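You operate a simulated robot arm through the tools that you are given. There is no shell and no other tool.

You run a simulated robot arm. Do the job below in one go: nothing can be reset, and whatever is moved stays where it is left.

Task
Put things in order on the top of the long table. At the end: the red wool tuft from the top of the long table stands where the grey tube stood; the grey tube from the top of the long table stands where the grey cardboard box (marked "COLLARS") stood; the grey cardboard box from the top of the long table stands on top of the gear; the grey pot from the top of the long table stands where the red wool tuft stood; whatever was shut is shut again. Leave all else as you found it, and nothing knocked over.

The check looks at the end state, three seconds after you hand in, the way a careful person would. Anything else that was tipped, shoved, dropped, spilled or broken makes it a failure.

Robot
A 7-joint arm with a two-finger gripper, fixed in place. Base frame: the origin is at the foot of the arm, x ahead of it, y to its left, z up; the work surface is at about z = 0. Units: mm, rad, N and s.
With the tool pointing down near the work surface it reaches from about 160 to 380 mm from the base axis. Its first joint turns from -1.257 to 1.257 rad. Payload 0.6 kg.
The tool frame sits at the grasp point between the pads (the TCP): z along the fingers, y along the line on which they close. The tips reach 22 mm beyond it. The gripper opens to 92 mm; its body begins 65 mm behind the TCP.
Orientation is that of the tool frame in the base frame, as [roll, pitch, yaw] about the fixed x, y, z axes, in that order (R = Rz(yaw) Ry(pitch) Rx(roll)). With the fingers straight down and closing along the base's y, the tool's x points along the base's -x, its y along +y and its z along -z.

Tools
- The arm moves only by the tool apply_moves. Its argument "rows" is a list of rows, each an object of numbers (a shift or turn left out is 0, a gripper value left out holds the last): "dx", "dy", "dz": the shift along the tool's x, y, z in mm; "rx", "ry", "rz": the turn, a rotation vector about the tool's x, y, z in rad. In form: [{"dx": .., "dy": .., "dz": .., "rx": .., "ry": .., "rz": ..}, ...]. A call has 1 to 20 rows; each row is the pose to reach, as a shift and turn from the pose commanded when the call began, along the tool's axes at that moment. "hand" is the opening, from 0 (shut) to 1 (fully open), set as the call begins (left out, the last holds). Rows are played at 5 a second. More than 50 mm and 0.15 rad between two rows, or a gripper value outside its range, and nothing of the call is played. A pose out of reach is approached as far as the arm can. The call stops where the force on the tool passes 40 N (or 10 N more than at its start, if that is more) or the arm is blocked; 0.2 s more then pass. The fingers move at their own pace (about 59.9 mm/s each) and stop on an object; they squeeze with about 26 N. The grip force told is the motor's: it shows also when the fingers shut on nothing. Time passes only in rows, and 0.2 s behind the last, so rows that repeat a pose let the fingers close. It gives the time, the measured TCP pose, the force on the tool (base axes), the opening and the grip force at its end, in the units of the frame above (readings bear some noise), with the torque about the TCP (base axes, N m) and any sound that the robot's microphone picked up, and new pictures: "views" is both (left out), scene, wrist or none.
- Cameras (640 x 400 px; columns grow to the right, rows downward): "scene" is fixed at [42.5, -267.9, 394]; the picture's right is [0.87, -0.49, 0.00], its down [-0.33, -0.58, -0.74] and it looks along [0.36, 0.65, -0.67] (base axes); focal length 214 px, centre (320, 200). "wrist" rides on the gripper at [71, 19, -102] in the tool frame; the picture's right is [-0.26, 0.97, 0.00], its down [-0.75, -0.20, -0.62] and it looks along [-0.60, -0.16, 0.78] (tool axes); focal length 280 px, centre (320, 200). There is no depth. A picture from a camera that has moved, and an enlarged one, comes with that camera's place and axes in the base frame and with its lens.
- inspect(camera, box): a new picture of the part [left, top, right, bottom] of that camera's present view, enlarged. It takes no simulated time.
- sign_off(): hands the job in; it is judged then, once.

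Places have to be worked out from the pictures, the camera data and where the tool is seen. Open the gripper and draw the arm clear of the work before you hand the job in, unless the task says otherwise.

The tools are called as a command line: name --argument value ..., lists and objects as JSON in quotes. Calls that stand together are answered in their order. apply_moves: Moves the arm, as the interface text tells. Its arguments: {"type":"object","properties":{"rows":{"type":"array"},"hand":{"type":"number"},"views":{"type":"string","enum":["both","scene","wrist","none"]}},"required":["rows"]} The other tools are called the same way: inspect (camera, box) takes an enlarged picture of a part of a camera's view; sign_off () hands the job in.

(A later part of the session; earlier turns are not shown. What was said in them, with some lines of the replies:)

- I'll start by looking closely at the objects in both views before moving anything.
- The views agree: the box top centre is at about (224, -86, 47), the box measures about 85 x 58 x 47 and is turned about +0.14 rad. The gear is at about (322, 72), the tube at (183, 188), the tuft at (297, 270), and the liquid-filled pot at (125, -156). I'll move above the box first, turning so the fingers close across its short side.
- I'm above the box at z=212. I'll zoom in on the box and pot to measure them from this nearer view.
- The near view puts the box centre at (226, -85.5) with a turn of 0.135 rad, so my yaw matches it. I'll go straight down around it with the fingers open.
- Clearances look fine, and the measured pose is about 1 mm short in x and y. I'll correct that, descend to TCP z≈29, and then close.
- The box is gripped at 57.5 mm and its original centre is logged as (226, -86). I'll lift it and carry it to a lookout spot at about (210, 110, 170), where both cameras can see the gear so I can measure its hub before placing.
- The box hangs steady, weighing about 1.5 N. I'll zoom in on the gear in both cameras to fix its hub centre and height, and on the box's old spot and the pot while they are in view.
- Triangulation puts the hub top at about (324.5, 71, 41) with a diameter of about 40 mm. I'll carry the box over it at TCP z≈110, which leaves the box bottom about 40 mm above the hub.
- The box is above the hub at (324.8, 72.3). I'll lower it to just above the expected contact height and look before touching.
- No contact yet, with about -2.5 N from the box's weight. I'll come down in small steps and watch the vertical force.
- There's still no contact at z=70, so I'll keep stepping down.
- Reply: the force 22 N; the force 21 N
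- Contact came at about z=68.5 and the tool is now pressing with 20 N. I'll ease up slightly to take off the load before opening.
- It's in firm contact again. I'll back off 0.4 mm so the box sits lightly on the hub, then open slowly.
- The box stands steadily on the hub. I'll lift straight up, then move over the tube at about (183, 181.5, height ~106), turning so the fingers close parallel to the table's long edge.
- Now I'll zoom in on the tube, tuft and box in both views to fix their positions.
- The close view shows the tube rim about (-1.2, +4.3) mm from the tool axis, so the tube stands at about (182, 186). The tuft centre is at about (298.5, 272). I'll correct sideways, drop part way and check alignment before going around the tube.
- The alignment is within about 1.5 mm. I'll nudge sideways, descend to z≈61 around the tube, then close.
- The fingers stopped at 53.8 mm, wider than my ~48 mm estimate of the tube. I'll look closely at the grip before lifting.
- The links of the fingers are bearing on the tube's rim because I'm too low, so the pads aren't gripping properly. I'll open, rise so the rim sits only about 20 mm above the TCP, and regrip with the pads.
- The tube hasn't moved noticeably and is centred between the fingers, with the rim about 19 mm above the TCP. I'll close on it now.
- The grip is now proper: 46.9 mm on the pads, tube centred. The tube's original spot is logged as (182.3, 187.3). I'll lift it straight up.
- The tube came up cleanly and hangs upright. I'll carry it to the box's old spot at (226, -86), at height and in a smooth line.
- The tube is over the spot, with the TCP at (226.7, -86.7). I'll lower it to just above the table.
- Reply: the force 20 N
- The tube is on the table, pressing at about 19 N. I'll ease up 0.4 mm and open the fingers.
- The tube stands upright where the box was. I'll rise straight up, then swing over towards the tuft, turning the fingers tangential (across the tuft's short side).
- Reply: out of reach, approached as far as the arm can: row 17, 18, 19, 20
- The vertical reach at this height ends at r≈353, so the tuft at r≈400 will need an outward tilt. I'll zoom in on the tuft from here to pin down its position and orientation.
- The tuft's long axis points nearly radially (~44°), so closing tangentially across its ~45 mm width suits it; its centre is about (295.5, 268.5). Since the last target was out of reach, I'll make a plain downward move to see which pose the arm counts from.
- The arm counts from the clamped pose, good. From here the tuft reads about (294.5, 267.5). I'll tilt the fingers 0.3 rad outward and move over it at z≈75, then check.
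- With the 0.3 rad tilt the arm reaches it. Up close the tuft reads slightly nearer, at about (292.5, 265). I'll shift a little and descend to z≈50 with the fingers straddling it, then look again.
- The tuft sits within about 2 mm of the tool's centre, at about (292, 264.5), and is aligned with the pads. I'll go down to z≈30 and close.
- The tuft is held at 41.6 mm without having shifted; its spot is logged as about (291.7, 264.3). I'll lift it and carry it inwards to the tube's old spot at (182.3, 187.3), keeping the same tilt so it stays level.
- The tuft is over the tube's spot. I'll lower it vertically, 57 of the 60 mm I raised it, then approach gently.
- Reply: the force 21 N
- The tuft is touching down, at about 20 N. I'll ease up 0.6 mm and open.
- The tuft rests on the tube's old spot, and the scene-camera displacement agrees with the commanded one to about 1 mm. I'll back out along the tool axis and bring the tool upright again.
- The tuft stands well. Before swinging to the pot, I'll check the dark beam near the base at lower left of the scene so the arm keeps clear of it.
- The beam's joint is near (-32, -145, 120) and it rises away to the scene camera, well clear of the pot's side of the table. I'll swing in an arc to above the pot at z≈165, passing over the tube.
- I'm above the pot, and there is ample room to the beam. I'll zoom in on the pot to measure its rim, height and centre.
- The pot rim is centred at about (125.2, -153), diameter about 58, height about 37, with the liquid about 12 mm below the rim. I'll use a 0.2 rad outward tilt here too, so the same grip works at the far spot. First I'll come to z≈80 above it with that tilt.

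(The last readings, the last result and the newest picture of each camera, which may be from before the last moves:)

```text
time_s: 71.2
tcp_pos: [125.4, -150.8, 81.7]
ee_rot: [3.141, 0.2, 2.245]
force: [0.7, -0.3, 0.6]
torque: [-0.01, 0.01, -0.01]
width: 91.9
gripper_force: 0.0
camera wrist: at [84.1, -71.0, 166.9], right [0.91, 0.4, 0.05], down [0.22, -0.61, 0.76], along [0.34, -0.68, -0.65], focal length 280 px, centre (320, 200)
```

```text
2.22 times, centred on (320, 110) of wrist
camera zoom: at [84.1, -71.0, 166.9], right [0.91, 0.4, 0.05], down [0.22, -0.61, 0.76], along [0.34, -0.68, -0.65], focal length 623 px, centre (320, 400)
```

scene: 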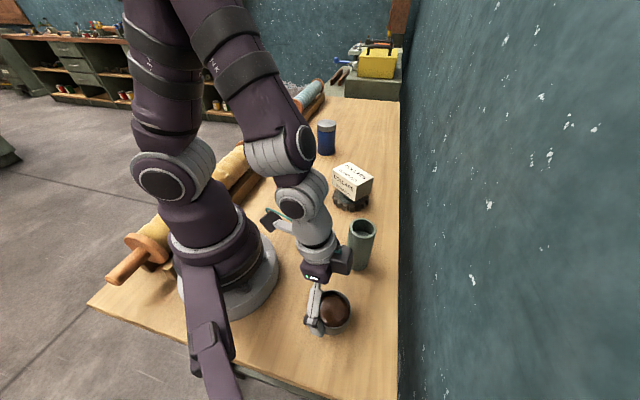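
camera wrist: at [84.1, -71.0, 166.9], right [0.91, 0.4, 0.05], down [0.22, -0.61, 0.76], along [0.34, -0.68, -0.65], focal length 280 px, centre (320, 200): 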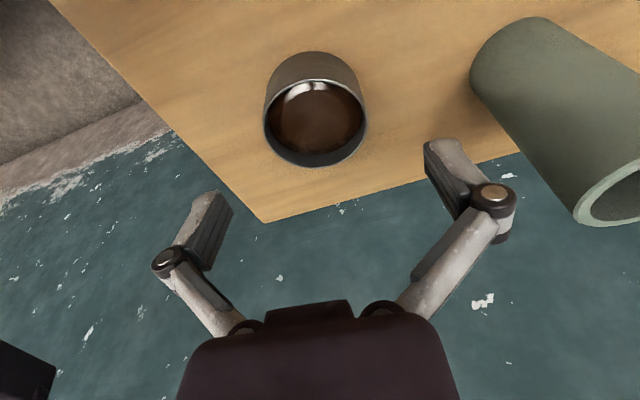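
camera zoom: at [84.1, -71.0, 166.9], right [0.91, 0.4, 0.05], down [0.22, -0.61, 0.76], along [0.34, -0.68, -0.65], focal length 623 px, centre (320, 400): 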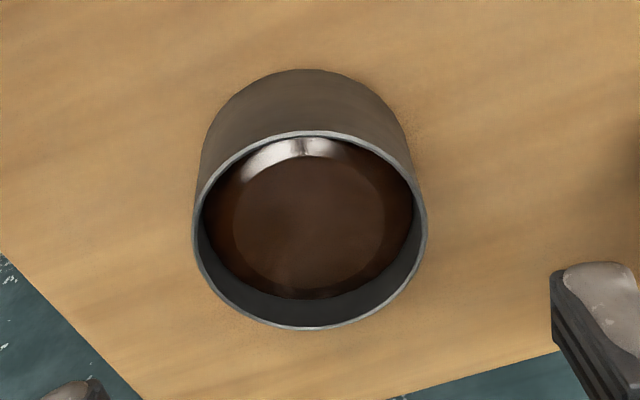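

The tool is centred on the pot to within 1 mm. I'll descend vertically in stages to z≈28.

apply_moves --rows '[{"dx": 2, "dz": 6}, {"dx": 4.8, "dz": 18}, {"dx": 7.3, "dz": 31}, {"dx": 8, "dz": 35}, {"dx": 8, "dz": 35}]' --hand 1

inspect --camera "scene" --box '[280, 230, 400, 350]'

```text
time_s: 72.4
tcp_pos: [125.2, -151.3, 45.7]
ee_rot: [3.141, 0.2, 2.245]
force: [0.3, 0.1, -0.1]
torque: [0.03, 0.02, -0.05]
width: 92.0
gripper_force: 0.1
camera wrist: at [83.6, -70.4, 131.2], right [0.91, 0.4, 0.05], down [0.22, -0.61, 0.76], along [0.34, -0.68, -0.65], focal length 280 px, centre (320, 200)
```

scene: 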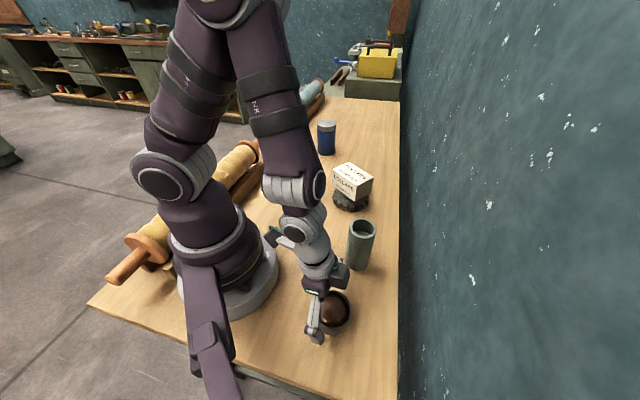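
wrist: 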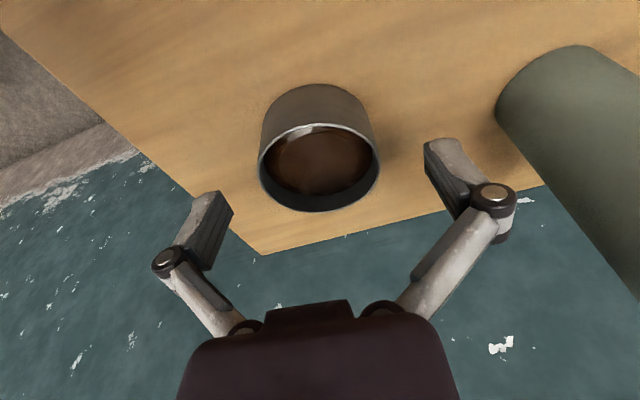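

```text
3.33 times, centred on (340, 290) of scene
camera zoom: at [42.5, -267.9, 394.0], right [0.87, -0.49, 0.0], down [-0.33, -0.58, -0.74], along [0.36, 0.65, -0.67], focal length 715 px, centre (253, -100)
```

zoom: 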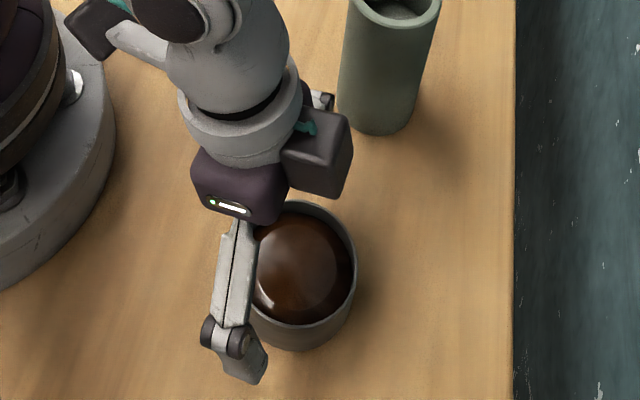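

Everything is clear. The final descent is to z≈28, with a 1 mm inward trim, then a close on the pot.

apply_moves --rows '[{"dx": 1.6, "dy": 0.4, "dz": 5}, {"dx": 3.2, "dy": 0.4, "dz": 11}, {"dx": 4.6, "dy": 0.4, "dz": 17.2}, {"dx": 4.6, "dy": 0.4, "dz": 17.2}]' --hand 1

apply_moves --rows '[{"dz": 0}, {"dz": 0}, {"dz": 0}, {"dz": 0}, {"dz": 0}]' --hand 0.55

```text
time_s: 73.4
tcp_pos: [126.2, -149.7, 28.9]
ee_rot: [3.142, 0.201, 2.246]
force: [-0.4, -1.3, -0.5]
torque: [-0.01, -0.03, -0.01]
width: 92.0
gripper_force: 0.0
camera wrist: at [83.4, -69.4, 113.6], right [0.91, 0.4, 0.05], down [0.22, -0.61, 0.76], along [0.34, -0.68, -0.65], focal length 280 px, centre (320, 200)
```

scene: 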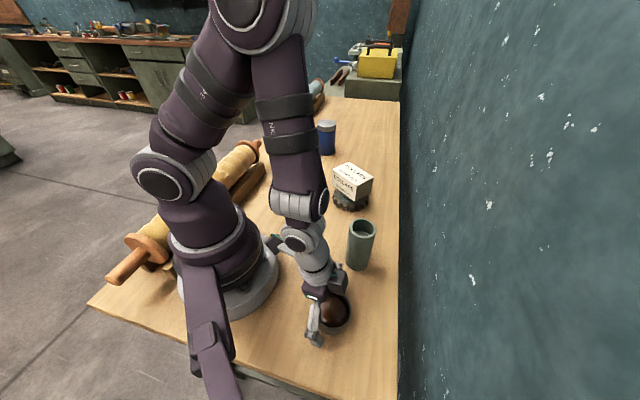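
wrist: 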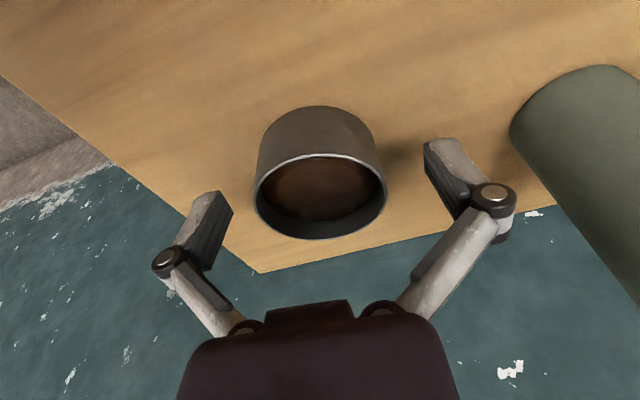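

```text
time_s: 74.6
tcp_pos: [123.9, -149.4, 28.0]
ee_rot: [-3.141, 0.201, 2.247]
force: [-1.1, 1.5, 12.5]
torque: [-0.04, 0.06, 0.0]
width: 59.2
gripper_force: 25.4
camera wrist: at [83.4, -69.4, 113.7], right [0.91, 0.4, 0.05], down [0.22, -0.61, 0.76], along [0.34, -0.69, -0.64], focal length 280 px, centre (320, 200)
```

scene: 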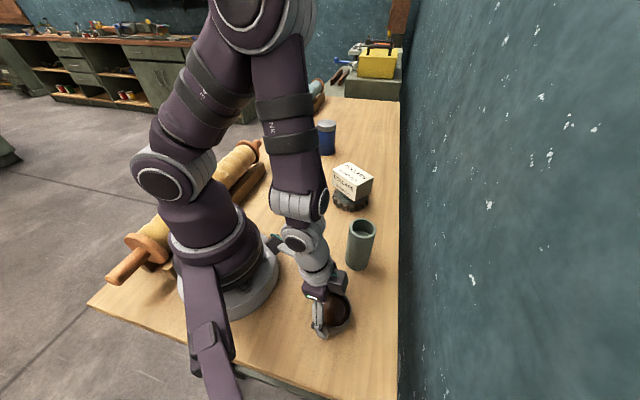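
wrist: 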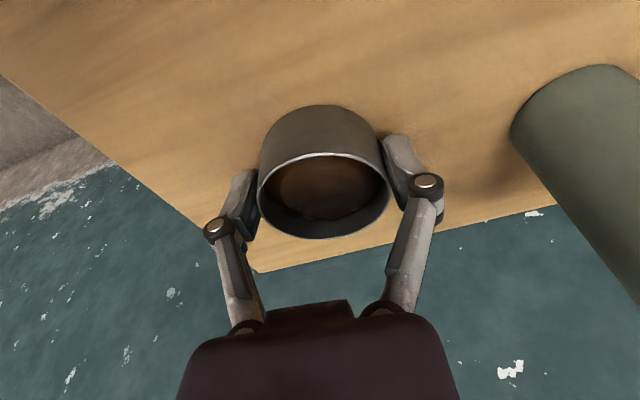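

The pot is gripped at 59.2 mm at full force, still level on the table. I'll lift it slowly and vertically with smooth acceleration.

apply_moves --rows '[{"dx": -0.2, "dz": -1}, {"dx": -0.6, "dz": -2.9}, {"dx": -1.2, "dz": -5.9}, {"dx": -2, "dz": -9.8}, {"dx": -3, "dz": -14.7}, {"dx": -4.2, "dz": -20.6}, {"dx": -5.6, "dz": -27.4}, {"dx": -7, "dz": -34.3}, {"dx": -8.3, "dz": -41.2}, {"dx": -9.7, "dz": -48}, {"dx": -11.1, "dz": -54.9}, {"dx": -12.5, "dz": -61.7}, {"dx": -13.7, "dz": -67.6}, {"dx": -14.7, "dz": -72.5}, {"dx": -15.5, "dz": -76.4}, {"dx": -15.9, "dz": -78.4}, {"dx": -15.9, "dz": -78.4}]' --hand 0

```text
time_s: 78.2
tcp_pos: [124.7, -151.6, 107.5]
ee_rot: [3.141, 0.2, 2.247]
force: [-0.4, 0.1, 1.0]
torque: [0.0, 0.0, -0.01]
width: 59.1
gripper_force: 25.8
camera wrist: at [83.4, -69.7, 193.5], right [0.91, 0.4, 0.05], down [0.22, -0.61, 0.76], along [0.34, -0.69, -0.65], focal length 280 px, centre (320, 200)
```

scene: 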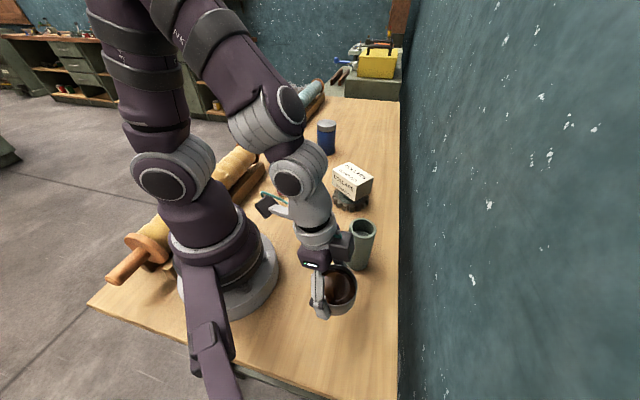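
wrist: 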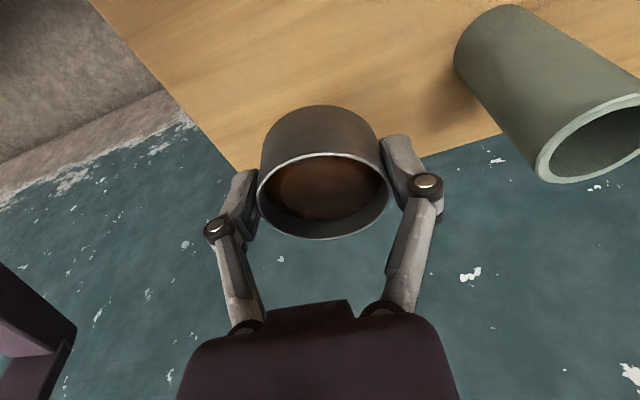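

The pot came up level with nothing spilled. I'll raise it another 58 mm so it clears the tube.

apply_moves --rows '[{"dx": -0.3, "dz": -1.5}, {"dx": -0.9, "dz": -4.4}, {"dx": -1.8, "dz": -8.8}, {"dx": -3, "dz": -14.7}, {"dx": -4.4, "dz": -21.6}, {"dx": -5.8, "dz": -28.4}, {"dx": -7.2, "dz": -35.3}, {"dx": -8.5, "dz": -42.1}, {"dx": -9.7, "dz": -48}, {"dx": -10.7, "dz": -52.9}, {"dx": -11.3, "dz": -55.9}, {"dx": -11.5, "dz": -56.8}, {"dx": -11.5, "dz": -56.8}]' --hand 0

```text
time_s: 81.0
tcp_pos: [124.3, -150.6, 165.8]
ee_rot: [-3.141, 0.201, 2.247]
force: [-0.5, -0.6, -0.6]
torque: [0.01, 0.03, 0.01]
width: 59.4
gripper_force: 26.6
camera wrist: at [82.9, -69.6, 251.6], right [0.91, 0.4, 0.05], down [0.22, -0.61, 0.76], along [0.34, -0.69, -0.65], focal length 280 px, centre (320, 200)
```

scene: 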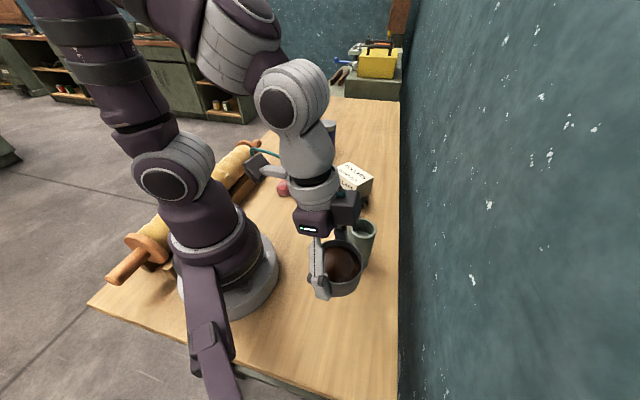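
wrist: 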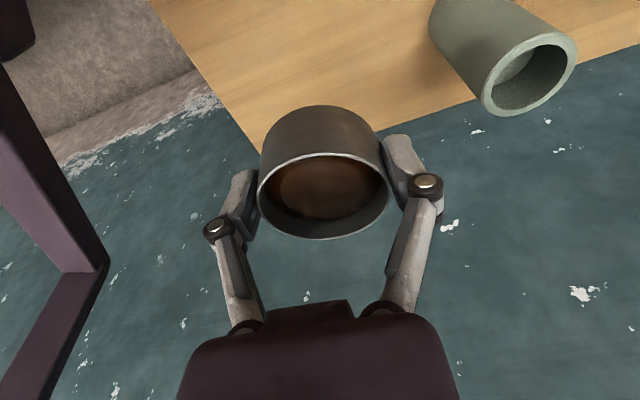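

The pot is at z≈166 and clear of everything. I'll swing it slowly around the base in an arc, turning only about the vertical so it stays level (first half of the swing).

apply_moves --rows '[{"dx": -0.1, "dy": 1.4, "dz": 0.0, "rx": -0.0014, "rz": -0.0071}, {"dx": -0.5, "dy": 5.5, "dz": 0.1, "rx": -0.0055, "rz": -0.0272}, {"dx": -0.9, "dy": 11.8, "dz": 0.2, "rx": -0.0119, "rz": -0.0588}, {"dx": -1.1, "dy": 20.3, "dz": 0.2, "rx": -0.0203, "rz": -0.1002}, {"dx": -0.9, "dy": 30.3, "dz": 0.2, "rx": -0.0303, "rz": -0.1496}, {"dx": 0.0, "dy": 41.9, "dz": 0.0, "rx": -0.0417, "rz": -0.2058}, {"dx": 1.7, "dy": 54.4, "dz": -0.3, "rx": -0.0541, "rz": -0.267}, {"dx": 4.3, "dy": 67.5, "dz": -0.9, "rx": -0.0671, "rz": -0.3311}, {"dx": 7.9, "dy": 80.8, "dz": -1.6, "rx": -0.0805, "rz": -0.3969}, {"dx": 12.4, "dy": 94.0, "dz": -2.5, "rx": -0.0938, "rz": -0.4628}, {"dx": 17.7, "dy": 106.6, "dz": -3.6, "rx": -0.1068, "rz": -0.5269}, {"dx": 23.6, "dy": 118.3, "dz": -4.8, "rx": -0.1192, "rz": -0.5881}, {"dx": 29.5, "dy": 128.8, "dz": -6.0, "rx": -0.1306, "rz": -0.6443}, {"dx": 35.4, "dy": 137.8, "dz": -7.2, "rx": -0.1406, "rz": -0.6937}, {"dx": 40.6, "dy": 145.1, "dz": -8.2, "rx": -0.149, "rz": -0.7351}, {"dx": 44.9, "dy": 150.5, "dz": -9.1, "rx": -0.1554, "rz": -0.7666}, {"dx": 47.6, "dy": 153.9, "dz": -9.7, "rx": -0.1595, "rz": -0.7868}, {"dx": 48.7, "dy": 155.1, "dz": -9.9, "rx": -0.1609, "rz": -0.7939}, {"dx": 48.7, "dy": 155.1, "dz": -9.9, "rx": -0.1609, "rz": -0.7939}]' --hand 0

```text
time_s: 85.0
tcp_pos: [213.0, -15.2, 165.8]
ee_rot: [3.141, 0.201, 3.056]
force: [-0.1, 0.0, -0.7]
torque: [0.01, 0.04, 0.02]
width: 59.2
gripper_force: 25.8
camera wrist: at [126.4, 11.0, 251.9], right [0.34, 0.94, 0.05], down [0.59, -0.26, 0.76], along [0.73, -0.23, -0.65], focal length 280 px, centre (320, 200)
```

scene: 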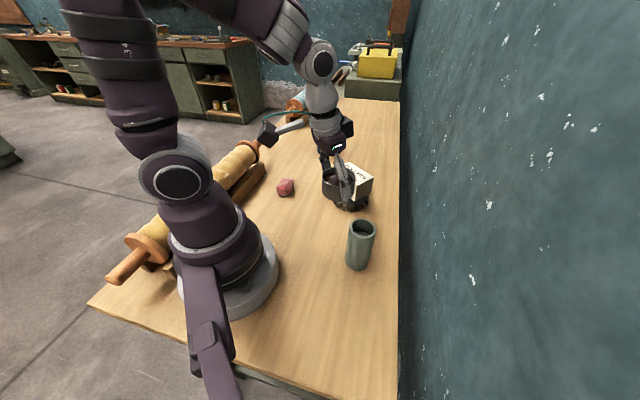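
wrist: 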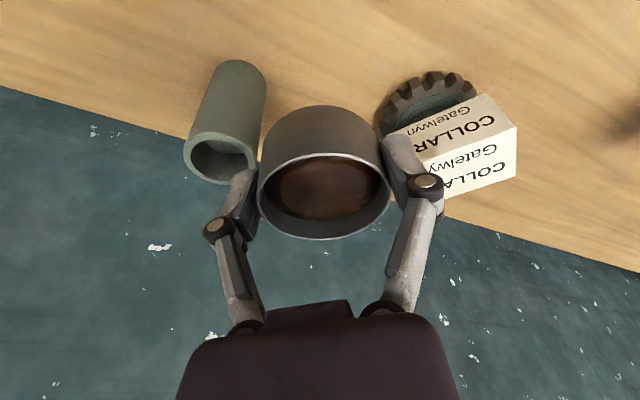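

The pot is still level, with tilt steady at 0.200. Now the second half of the swing, towards the tuft's old bearing at radius 255.

apply_moves --rows '[{"dx": -0.3, "dy": 1.5, "dz": 0.1, "rx": -0.0014, "rz": -0.0071}, {"dx": -1.2, "dy": 5.9, "dz": 0.2, "rx": -0.0055, "rz": -0.0271}, {"dx": -2.3, "dy": 13.1, "dz": 0.5, "rx": -0.0119, "rz": -0.0587}, {"dx": -3.4, "dy": 22.4, "dz": 0.7, "rx": -0.0203, "rz": -0.1}, {"dx": -4.3, "dy": 33.8, "dz": 0.9, "rx": -0.0302, "rz": -0.1492}, {"dx": -4.7, "dy": 46.9, "dz": 1.0, "rx": -0.0416, "rz": -0.2053}, {"dx": -4.1, "dy": 61.4, "dz": 0.8, "rx": -0.054, "rz": -0.2663}, {"dx": -2.5, "dy": 76.6, "dz": 0.5, "rx": -0.0669, "rz": -0.3302}, {"dx": 0.3, "dy": 92.3, "dz": -0.1, "rx": -0.0803, "rz": -0.396}, {"dx": 4.2, "dy": 108.0, "dz": -0.8, "rx": -0.0936, "rz": -0.4617}, {"dx": 9.0, "dy": 123.3, "dz": -1.8, "rx": -0.1066, "rz": -0.5256}, {"dx": 14.6, "dy": 137.5, "dz": -3.0, "rx": -0.1189, "rz": -0.5866}, {"dx": 20.6, "dy": 150.6, "dz": -4.2, "rx": -0.1303, "rz": -0.6427}, {"dx": 26.6, "dy": 161.8, "dz": -5.4, "rx": -0.1403, "rz": -0.692}, {"dx": 32.1, "dy": 170.9, "dz": -6.5, "rx": -0.1486, "rz": -0.7332}, {"dx": 36.7, "dy": 177.8, "dz": -7.4, "rx": -0.155, "rz": -0.7648}, {"dx": 39.6, "dy": 182.2, "dz": -8.0, "rx": -0.1591, "rz": -0.7849}, {"dx": 40.6, "dy": 183.7, "dz": -8.2, "rx": -0.1605, "rz": -0.7919}, {"dx": 40.6, "dy": 183.7, "dz": -8.2, "rx": -0.1605, "rz": -0.7919}]' --hand 0

```text
time_s: 89.0
tcp_pos: [189.3, 171.2, 165.9]
ee_rot: [-3.14, 0.201, -2.419]
force: [0.5, 0.3, -0.4]
torque: [-0.01, 0.03, -0.01]
width: 59.2
gripper_force: 26.0
camera wrist: at [108.4, 125.9, 251.5], right [-0.45, 0.89, 0.05], down [0.6, 0.25, 0.76], along [0.67, 0.37, -0.65], focal length 280 px, centre (320, 200)
```

scene: 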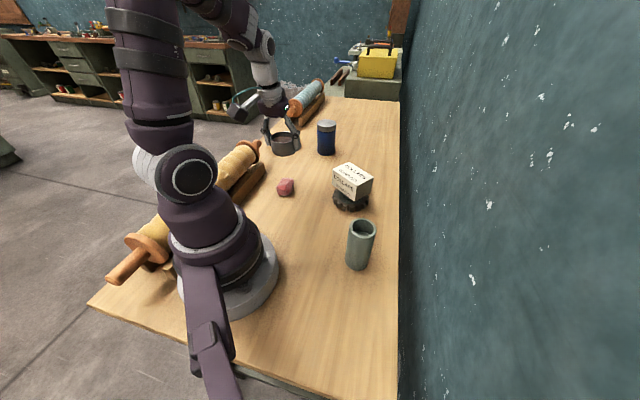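
wrist: 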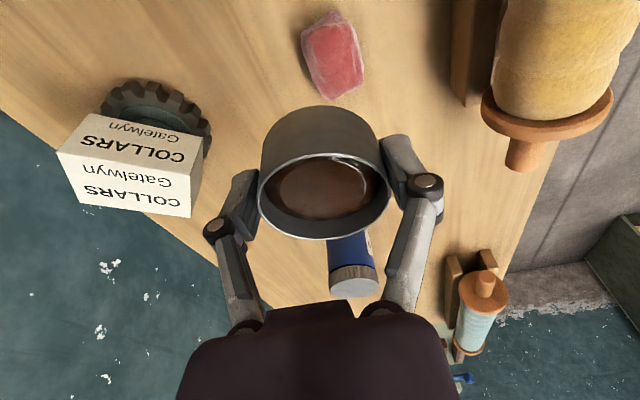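

The pot hangs level over the old tube's bearing, liquid calm. I'll move it outwards and down together to about (291, 263.6) at z≈66, so the pot bottom is about 38 mm above the table.

apply_moves --rows '[{"dx": -1.0, "dy": 0, "dz": 1.1}, {"dx": -3.9, "dy": 0.1, "dz": 4.3}, {"dx": -8.5, "dy": 0.1, "dz": 9.3}, {"dx": -14.5, "dy": 0.3, "dz": 15.8}, {"dx": -21.6, "dy": 0.4, "dz": 23.6}, {"dx": -29.8, "dy": 0.5, "dz": 32.5}, {"dx": -38.6, "dy": 0.7, "dz": 42.1}, {"dx": -47.9, "dy": 0.8, "dz": 52.3}, {"dx": -57.5, "dy": 1.0, "dz": 62.7}, {"dx": -67.0, "dy": 1.2, "dz": 73.0}, {"dx": -76.3, "dy": 1.3, "dz": 83.2}, {"dx": -85.1, "dy": 1.5, "dz": 92.8}, {"dx": -93.3, "dy": 1.6, "dz": 101.7}, {"dx": -100.4, "dy": 1.7, "dz": 109.5}, {"dx": -106.4, "dy": 1.9, "dz": 116.0}, {"dx": -111.0, "dy": 1.9, "dz": 121.0}, {"dx": -113.9, "dy": 2.0, "dz": 124.2}, {"dx": -114.9, "dy": 2.0, "dz": 125.3}, {"dx": -114.9, "dy": 2.0, "dz": 125.3}]' --hand 0

inspect --camera "scene" --box '[250, 100, 360, 200]'

```text
time_s: 93.0
tcp_pos: [291.6, 264.6, 65.6]
ee_rot: [-3.141, 0.197, -2.419]
force: [0.0, -0.2, -0.3]
torque: [-0.01, 0.02, -0.04]
width: 59.3
gripper_force: 25.9
camera wrist: at [210.7, 218.5, 151.5], right [-0.45, 0.89, 0.05], down [0.6, 0.25, 0.76], along [0.67, 0.37, -0.65], focal length 280 px, centre (320, 200)
```

scene: 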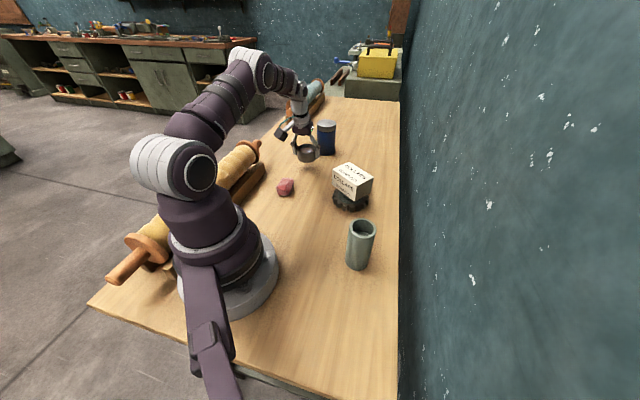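
wrist: 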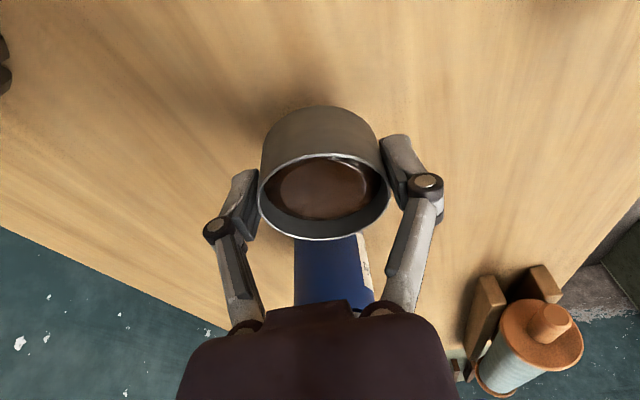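

```text
4.00 times, centred on (305, 150) of scene
camera zoom: at [42.5, -267.9, 394.0], right [0.87, -0.49, 0.0], down [-0.33, -0.58, -0.74], along [0.36, 0.65, -0.67], focal length 858 px, centre (380, 400)
```

zoom: 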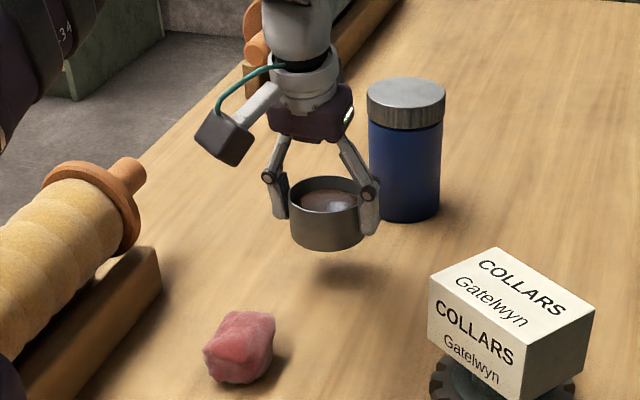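

The pot is right over the tuft's old spot, at TCP (291.6, 264.6), level. I'll lower it slowly 35 of the remaining 38 mm.

apply_moves --rows '[{"dx": 0.1, "dz": 0.5}, {"dx": 0.4, "dz": 2}, {"dx": 1, "dz": 4.9}, {"dx": 1.9, "dz": 9.3}, {"dx": 3, "dz": 14.7}, {"dx": 4.2, "dz": 20.6}, {"dx": 5.4, "dz": 26.5}, {"dx": 6.3, "dz": 30.9}, {"dx": 6.8, "dz": 33.3}, {"dx": 6.95, "dz": 34.3}, {"dx": 6.95, "dz": 34.3}]' --hand 0

apply_moves --rows '[{"dx": 0.2, "dz": 0.75}, {"dx": 0.3, "dz": 1.5}, {"dx": 0.3, "dz": 1.5}]' --hand 0 --views "none"

apply_moves --rows '[{"dx": 0.1, "dz": 0.5}, {"dx": 0.2, "dz": 0.95}, {"dx": 0.2, "dz": 0.95}]' --hand 0 --views "none"

```text
time_s: 95.4
tcp_pos: [290.8, 264.2, 31.1]
ee_rot: [3.141, 0.2, -2.419]
force: [-0.4, 0.5, -0.4]
torque: [-0.01, 0.01, 0.03]
width: 59.1
gripper_force: 25.8
camera wrist: at [210.5, 218.2, 117.0], right [-0.45, 0.89, 0.05], down [0.6, 0.25, 0.76], along [0.67, 0.37, -0.65], focal length 280 px, centre (320, 200)
```

scene: 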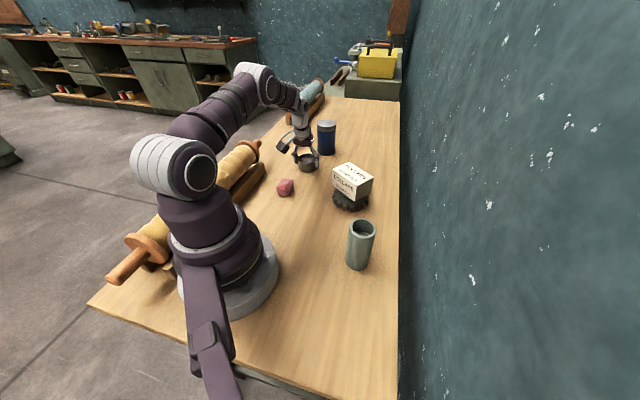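
wrist: 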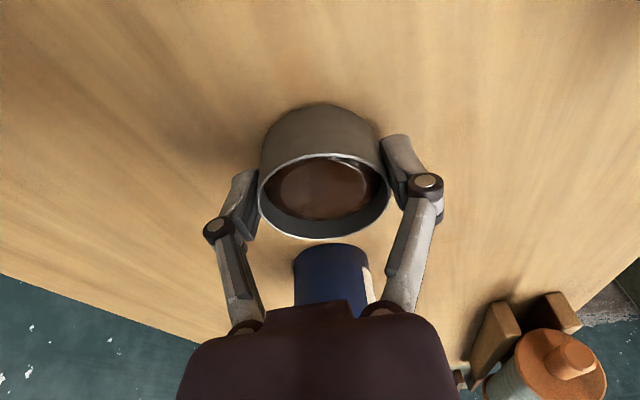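

```text
time_s: 96.2
tcp_pos: [290.9, 265.3, 29.6]
ee_rot: [3.14, 0.201, -2.42]
force: [0.3, -0.1, -0.6]
torque: [0.03, -0.02, -0.01]
width: 59.3
gripper_force: 26.5
```

```text
time_s: 97.0
tcp_pos: [291.5, 264.8, 29.2]
ee_rot: [-3.141, 0.199, -2.42]
force: [-0.1, -0.1, -0.4]
torque: [-0.01, 0.02, 0.0]
width: 59.1
gripper_force: 26.4
```

There's no contact yet, so I'll continue in sub-millimetre steps.

apply_moves --rows '[{"dx": 0.1, "dz": 0.35}, {"dx": 0.15, "dz": 0.7}, {"dx": 0.15, "dz": 0.7}]' --hand 0 --views "none"

apply_moves --rows '[{"dx": 0.1, "dz": 0.3}, {"dx": 0.1, "dz": 0.6}, {"dx": 0.1, "dz": 0.6}]' --hand 0 --views "none"

```text
time_s: 97.8
tcp_pos: [292.4, 264.6, 28.4]
ee_rot: [3.141, 0.2, -2.419]
force: [-0.1, -1.4, 6.2]
torque: [-0.03, -0.02, 0.0]
width: 59.0
gripper_force: 26.2
```

```text
time_s: 98.6
tcp_pos: [291.3, 264.4, 27.4]
ee_rot: [-3.142, 0.203, -2.419]
force: [-0.5, 0.2, 16.0]
torque: [0.03, -0.03, 0.0]
width: 59.3
gripper_force: 25.8
```

The pot is seated, at 16 N. I'll ease up 0.4 mm and open the fingers.

apply_moves --rows '[{"dx": -0.1, "dz": -0.4}, {"dx": -0.1, "dz": -0.4}]' --hand 0 --views "none"

apply_moves --rows '[{"dz": 0}, {"dz": 0}, {"dz": 0}, {"dz": 0}, {"dz": 0}]' --hand 1

inspect --camera "scene" --box '[260, 110, 350, 190]'

```text
time_s: 99.2
tcp_pos: [289.8, 264.5, 27.6]
ee_rot: [3.141, 0.202, -2.418]
force: [2.5, 0.9, 7.1]
torque: [0.12, -0.19, 0.03]
width: 59.2
gripper_force: 26.0
```

```text
time_s: 100.4
tcp_pos: [292.3, 264.3, 26.9]
ee_rot: [-3.141, 0.2, -2.419]
force: [-1.1, 0.4, 0.0]
torque: [-0.03, 0.02, -0.01]
width: 91.9
gripper_force: 0.1
camera wrist: at [210.5, 218.2, 113.4], right [-0.45, 0.89, 0.05], down [0.6, 0.25, 0.76], along [0.67, 0.37, -0.65], focal length 280 px, centre (320, 200)
```

scene: 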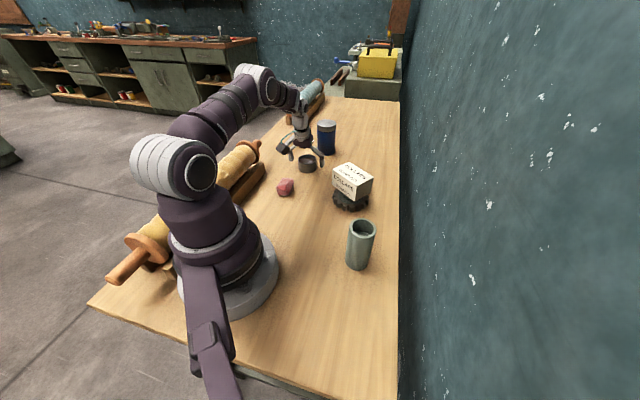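
wrist: 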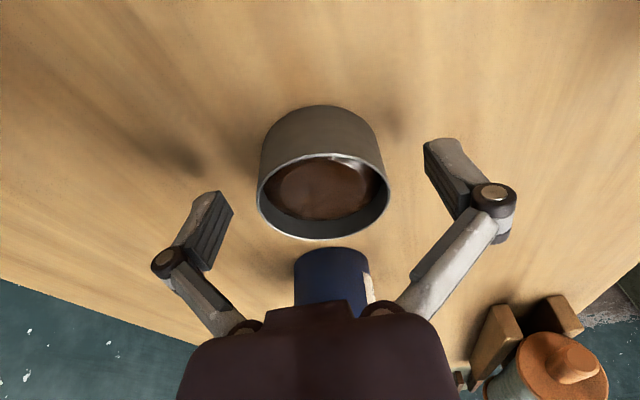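

```text
5.00 times, centred on (305, 150) of scene
camera zoom: at [42.5, -267.9, 394.0], right [0.87, -0.49, 0.0], down [-0.33, -0.58, -0.74], along [0.36, 0.65, -0.67], focal length 1072 px, centre (395, 450)
```

zoom: 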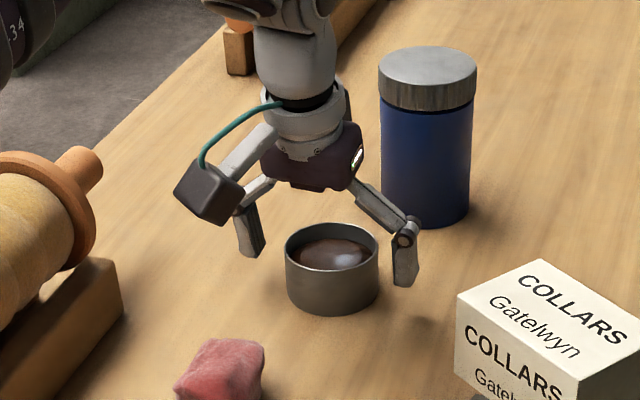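

The pot stands level on the tuft's old spot, with the liquid intact. I'll withdraw straight back along the tool axis.

apply_moves --rows '[{"dz": -4}, {"dz": -12}, {"dz": -26}, {"dz": -46}, {"dz": -68}, {"dz": -90}, {"dz": -105}, {"dz": -110}, {"dz": -110}]' --hand 1

```text
time_s: 102.4
tcp_pos: [274.7, 250.5, 135.3]
ee_rot: [-3.141, 0.201, -2.42]
force: [0.2, 0.4, 0.2]
torque: [-0.01, 0.01, -0.01]
width: 92.2
gripper_force: 0.0
camera wrist: at [194.4, 204.0, 221.4], right [-0.45, 0.89, 0.05], down [0.6, 0.25, 0.76], along [0.67, 0.37, -0.65], focal length 280 px, centre (320, 200)
```

scene: 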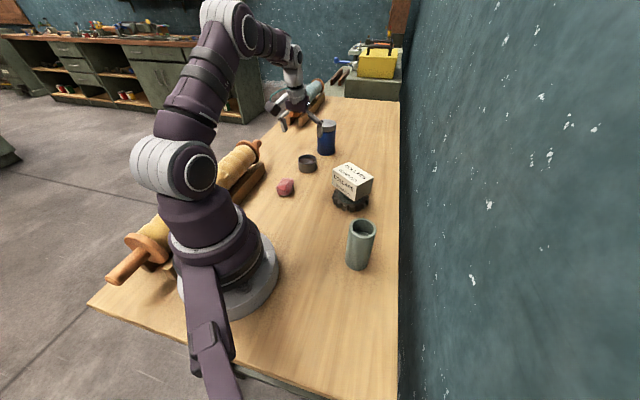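
wrist: 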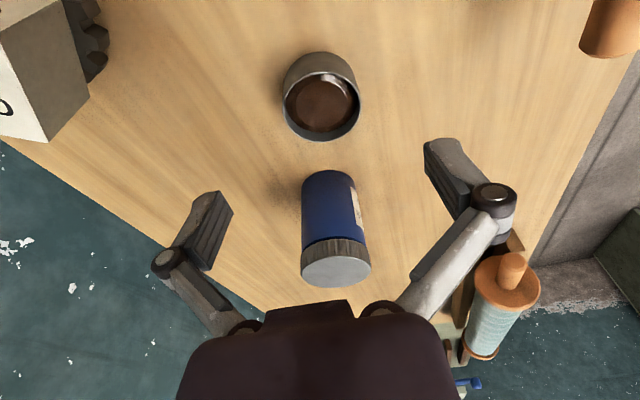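

From this view the pot sits at about (290.3, 264.4), within a couple of mm of the target. I'll draw the arm back and up, upright, and clear of the work for a final look.

apply_moves --rows '[{"dx": 4, "dz": -8, "ry": 0.01}, {"dx": 14, "dz": -22, "ry": 0.03}, {"dx": 30, "dz": -42, "ry": 0.06}, {"dx": 48, "dz": -62, "ry": 0.1}, {"dx": 66, "dz": -82, "ry": 0.14}, {"dx": 84, "dz": -100, "ry": 0.17}, {"dx": 98, "dz": -115, "ry": 0.19}, {"dx": 105.5, "dz": -122, "ry": 0.2}, {"dx": 107.5, "dz": -123.8, "ry": 0.2}, {"dx": 107.5, "dz": -123.8, "ry": 0.2}]' --hand 1

inspect --camera "scene" --box '[250, 120, 400, 220]'

inspect --camera "scene" --box '[280, 180, 420, 320]'

inspect --camera "wrist" --box '[0, 0, 400, 250]'

```text
time_s: 104.6
tcp_pos: [178.1, 163.9, 234.8]
ee_rot: [3.141, -0.001, -2.417]
force: [-0.3, 1.0, -0.1]
torque: [-0.02, 0.02, -0.02]
width: 92.1
gripper_force: 0.1
camera wrist: at [111.2, 129.8, 336.7], right [-0.44, 0.9, 0.0], down [0.7, 0.34, 0.62], along [0.56, 0.28, -0.78], focal length 280 px, centre (320, 200)
```

scene: 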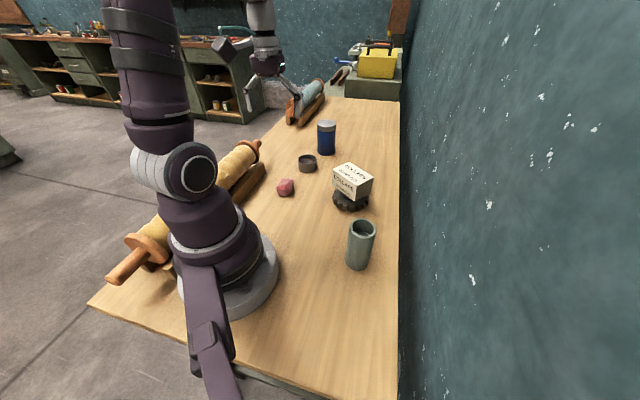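
wrist: 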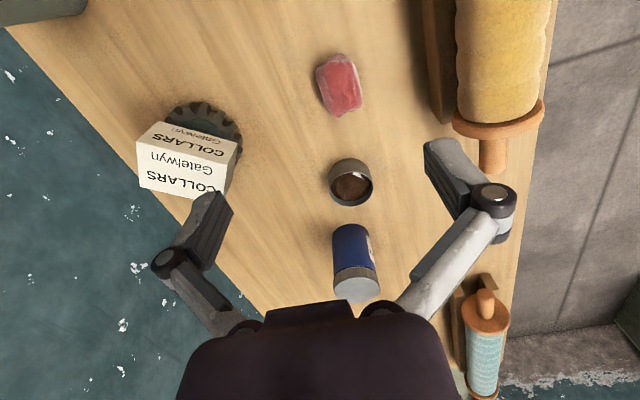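

```text
4.00 times, centred on (325, 170) of scene
camera zoom: at [42.5, -267.9, 394.0], right [0.87, -0.49, 0.0], down [-0.33, -0.58, -0.74], along [0.36, 0.65, -0.67], focal length 858 px, centre (300, 320)
```

zoom: 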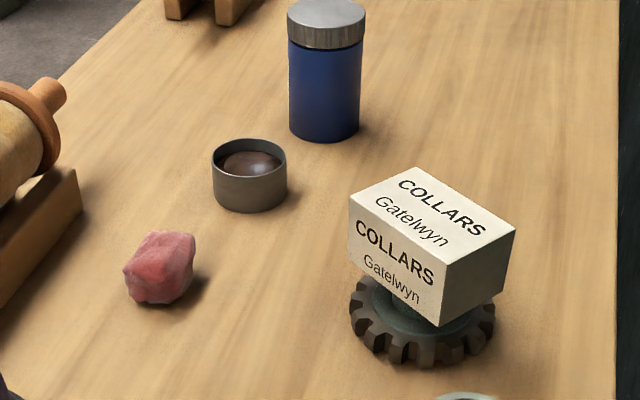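

```text
2.86 times, centred on (350, 250) of scene
camera zoom: at [42.5, -267.9, 394.0], right [0.87, -0.49, 0.0], down [-0.33, -0.58, -0.74], along [0.36, 0.65, -0.67], focal length 613 px, centre (234, 57)
```

zoom: 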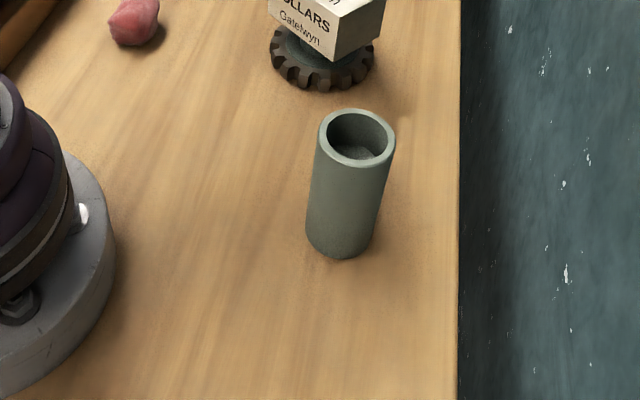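

```text
1.60 times, centred on (200, 125) of wrist
camera zoom: at [111.2, 129.8, 336.7], right [-0.44, 0.9, 0.0], down [0.7, 0.34, 0.62], along [0.56, 0.28, -0.78], focal length 449 px, centre (512, 320)
```

zoom: 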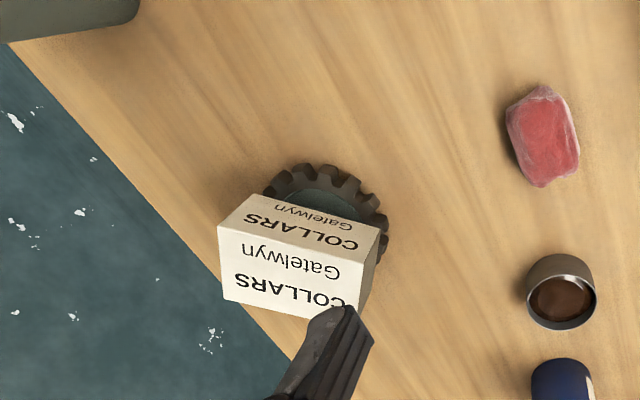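

All four objects stand where they should: box centred on the gear, tube upright at the box's old spot, tuft at the tube's spot and pot at the tuft's spot. The jar and gear haven't moved. I'll return the arm to its starting pose, gripper open, and take a last look.

apply_moves --rows '[{"dx": -0.8, "dy": -6, "dz": -5, "rz": 0.11}, {"dx": -1.7, "dy": -13, "dz": -9, "rz": 0.23}, {"dx": -2.6, "dy": -20, "dz": -14, "rz": 0.36}, {"dx": -3.5, "dy": -27, "dz": -19, "rz": 0.49}, {"dx": -4.4, "dy": -34, "dz": -24, "rz": 0.62}, {"dx": -5.1, "dy": -38.6, "dz": -27, "rz": 0.724}, {"dx": -5.1, "dy": -38.6, "dz": -27, "rz": 0.724}]' --hand 1

```text
time_s: 106.2
tcp_pos: [206.4, 137.5, 262.0]
ee_rot: [3.14, 0.001, 3.138]
force: [-0.4, 0.0, -0.1]
torque: [0.0, 0.0, 0.01]
width: 91.9
gripper_force: 0.1
camera wrist: at [135.1, 156.0, 364.4], right [0.27, 0.96, 0.0], down [0.75, -0.21, 0.62], along [0.6, -0.17, -0.78], focal length 280 px, centre (320, 200)
```

scene: 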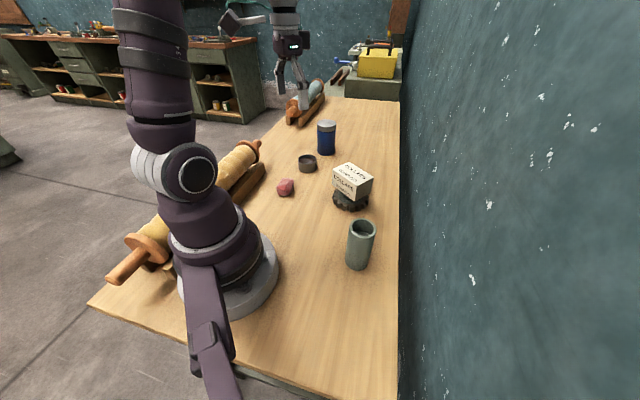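
wrist: 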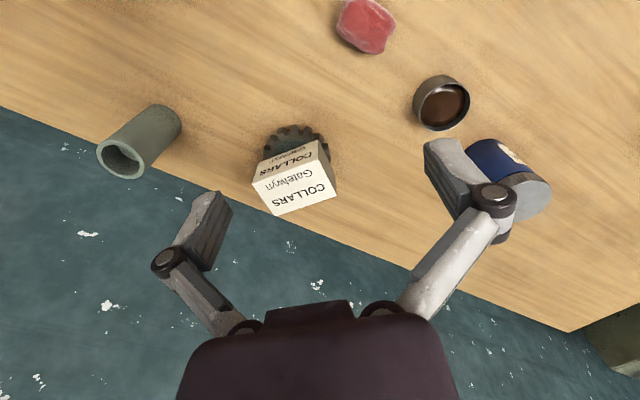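

The arm is back at its start pose, so this view compares directly with the first picture. I'll zoom in the same way as at the start to check each object's offset from the original spots.

inspect --camera "wrist" --box '[300, 0, 620, 240]'

inspect --camera "wrist" --box '[0, 0, 320, 200]'

inspect --camera "scene" --box '[280, 140, 340, 185]'

inspect --camera "scene" --box '[280, 200, 420, 340]'

inspect --camera "scene" --box '[240, 100, 400, 220]'

```text
1.67 times, centred on (460, 120) of wrist
camera zoom: at [135.1, 156.0, 364.4], right [0.27, 0.96, 0.0], down [0.75, -0.21, 0.62], along [0.6, -0.17, -0.78], focal length 467 px, centre (87, 333)
```

zoom: 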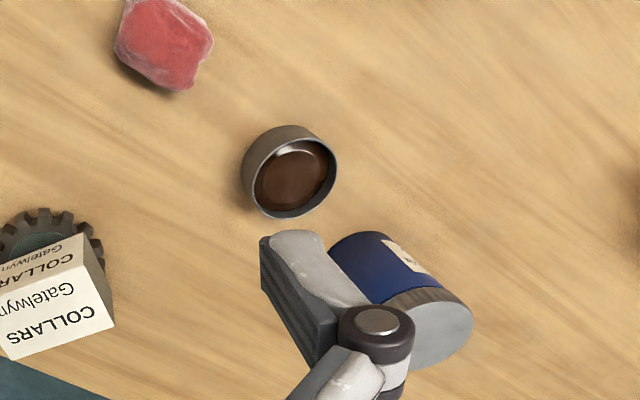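

```text
2.00 times, centred on (160, 100) of wrist
camera zoom: at [135.1, 156.0, 364.4], right [0.27, 0.96, 0.0], down [0.75, -0.21, 0.62], along [0.6, -0.17, -0.78], focal length 561 px, centre (640, 400)
```

zoom: 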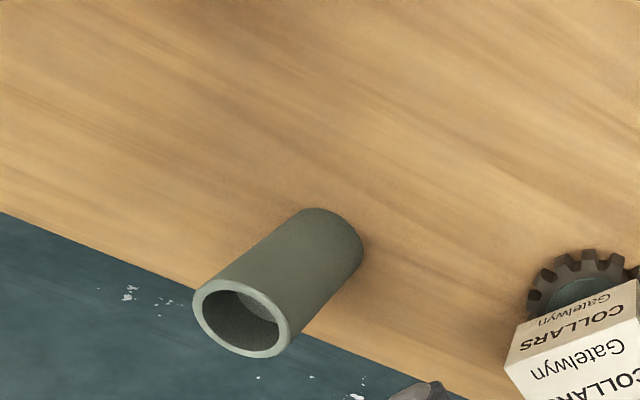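

```text
8.89 times, centred on (310, 162) of scene
camera zoom: at [42.5, -267.9, 394.0], right [0.87, -0.49, 0.0], down [-0.33, -0.58, -0.74], along [0.36, 0.65, -0.67], focal length 1906 px, centre (409, 533)
```

zoom: 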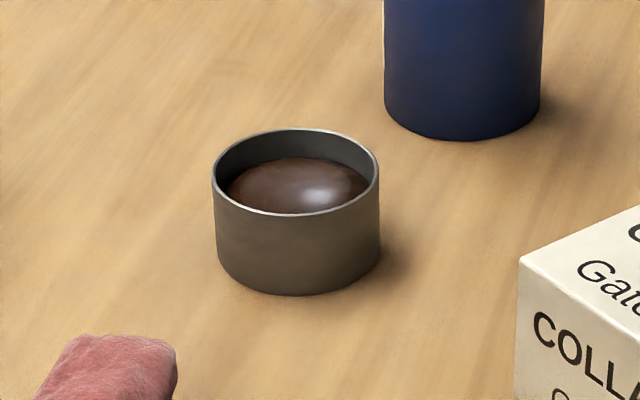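

```text
2.86 times, centred on (350, 270) of scene
camera zoom: at [42.5, -267.9, 394.0], right [0.87, -0.49, 0.0], down [-0.33, -0.58, -0.74], along [0.36, 0.65, -0.67], focal length 613 px, centre (234, 0)
```

zoom: 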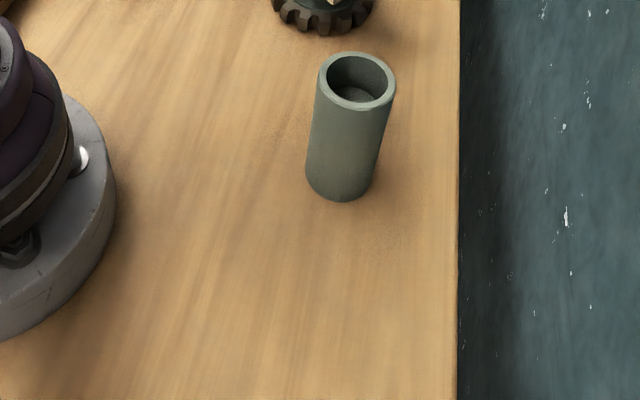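

```text
3.33 times, centred on (320, 160) of scene
camera zoom: at [42.5, -267.9, 394.0], right [0.87, -0.49, 0.0], down [-0.33, -0.58, -0.74], along [0.36, 0.65, -0.67], focal length 715 px, centre (320, 333)
```

zoom: 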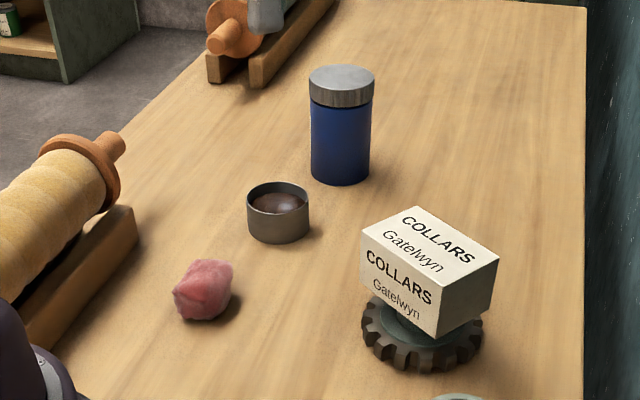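

Set against the opening pictures, each object is within about 5 mm of where it belongs. The pot is at the tuft's spot, the tuft at the tube's spot, the tube at the box's spot, and the box sits stably on the gear hub. Nothing else has moved, nothing was spilled, and the arm is clear with the gripper open, so I'm handing the job in.

sign_off

```text
The job is handed in.
```

I finished the rearrangement and handed the job in. The result of the check hasn't come back.

| Object | Now stands | Placement |
|---|---|---|
| Grey cardboard box ("COLLARS") | On top of the gear | Resting centred on the gear's hub |
| Grey tube | Where the box stood | Upright, within about 5 mm |
| Red wool tuft | Where the grey tube stood | Within about 5 mm |
| Grey pot | Where the tuft stood | Level, within about 5 mm, no spill seen |

- **Tube regrip:** my first grip on the tube was too low and the fingers bore on its rim. I opened, rose and gripped it again before lifting, and the tube shifted by no more than a millimetre or two.
- **Tuft and pot spots:** the tuft's original position is my least certain measurement, because the camera views of it disagreed by several millimetres. The pot could therefore be about 5 mm off that spot.
- **Everything else:** the gear and the blue jar look unmoved, and I opened nothing that was shut. The arm is back at its starting pose with the gripper open.
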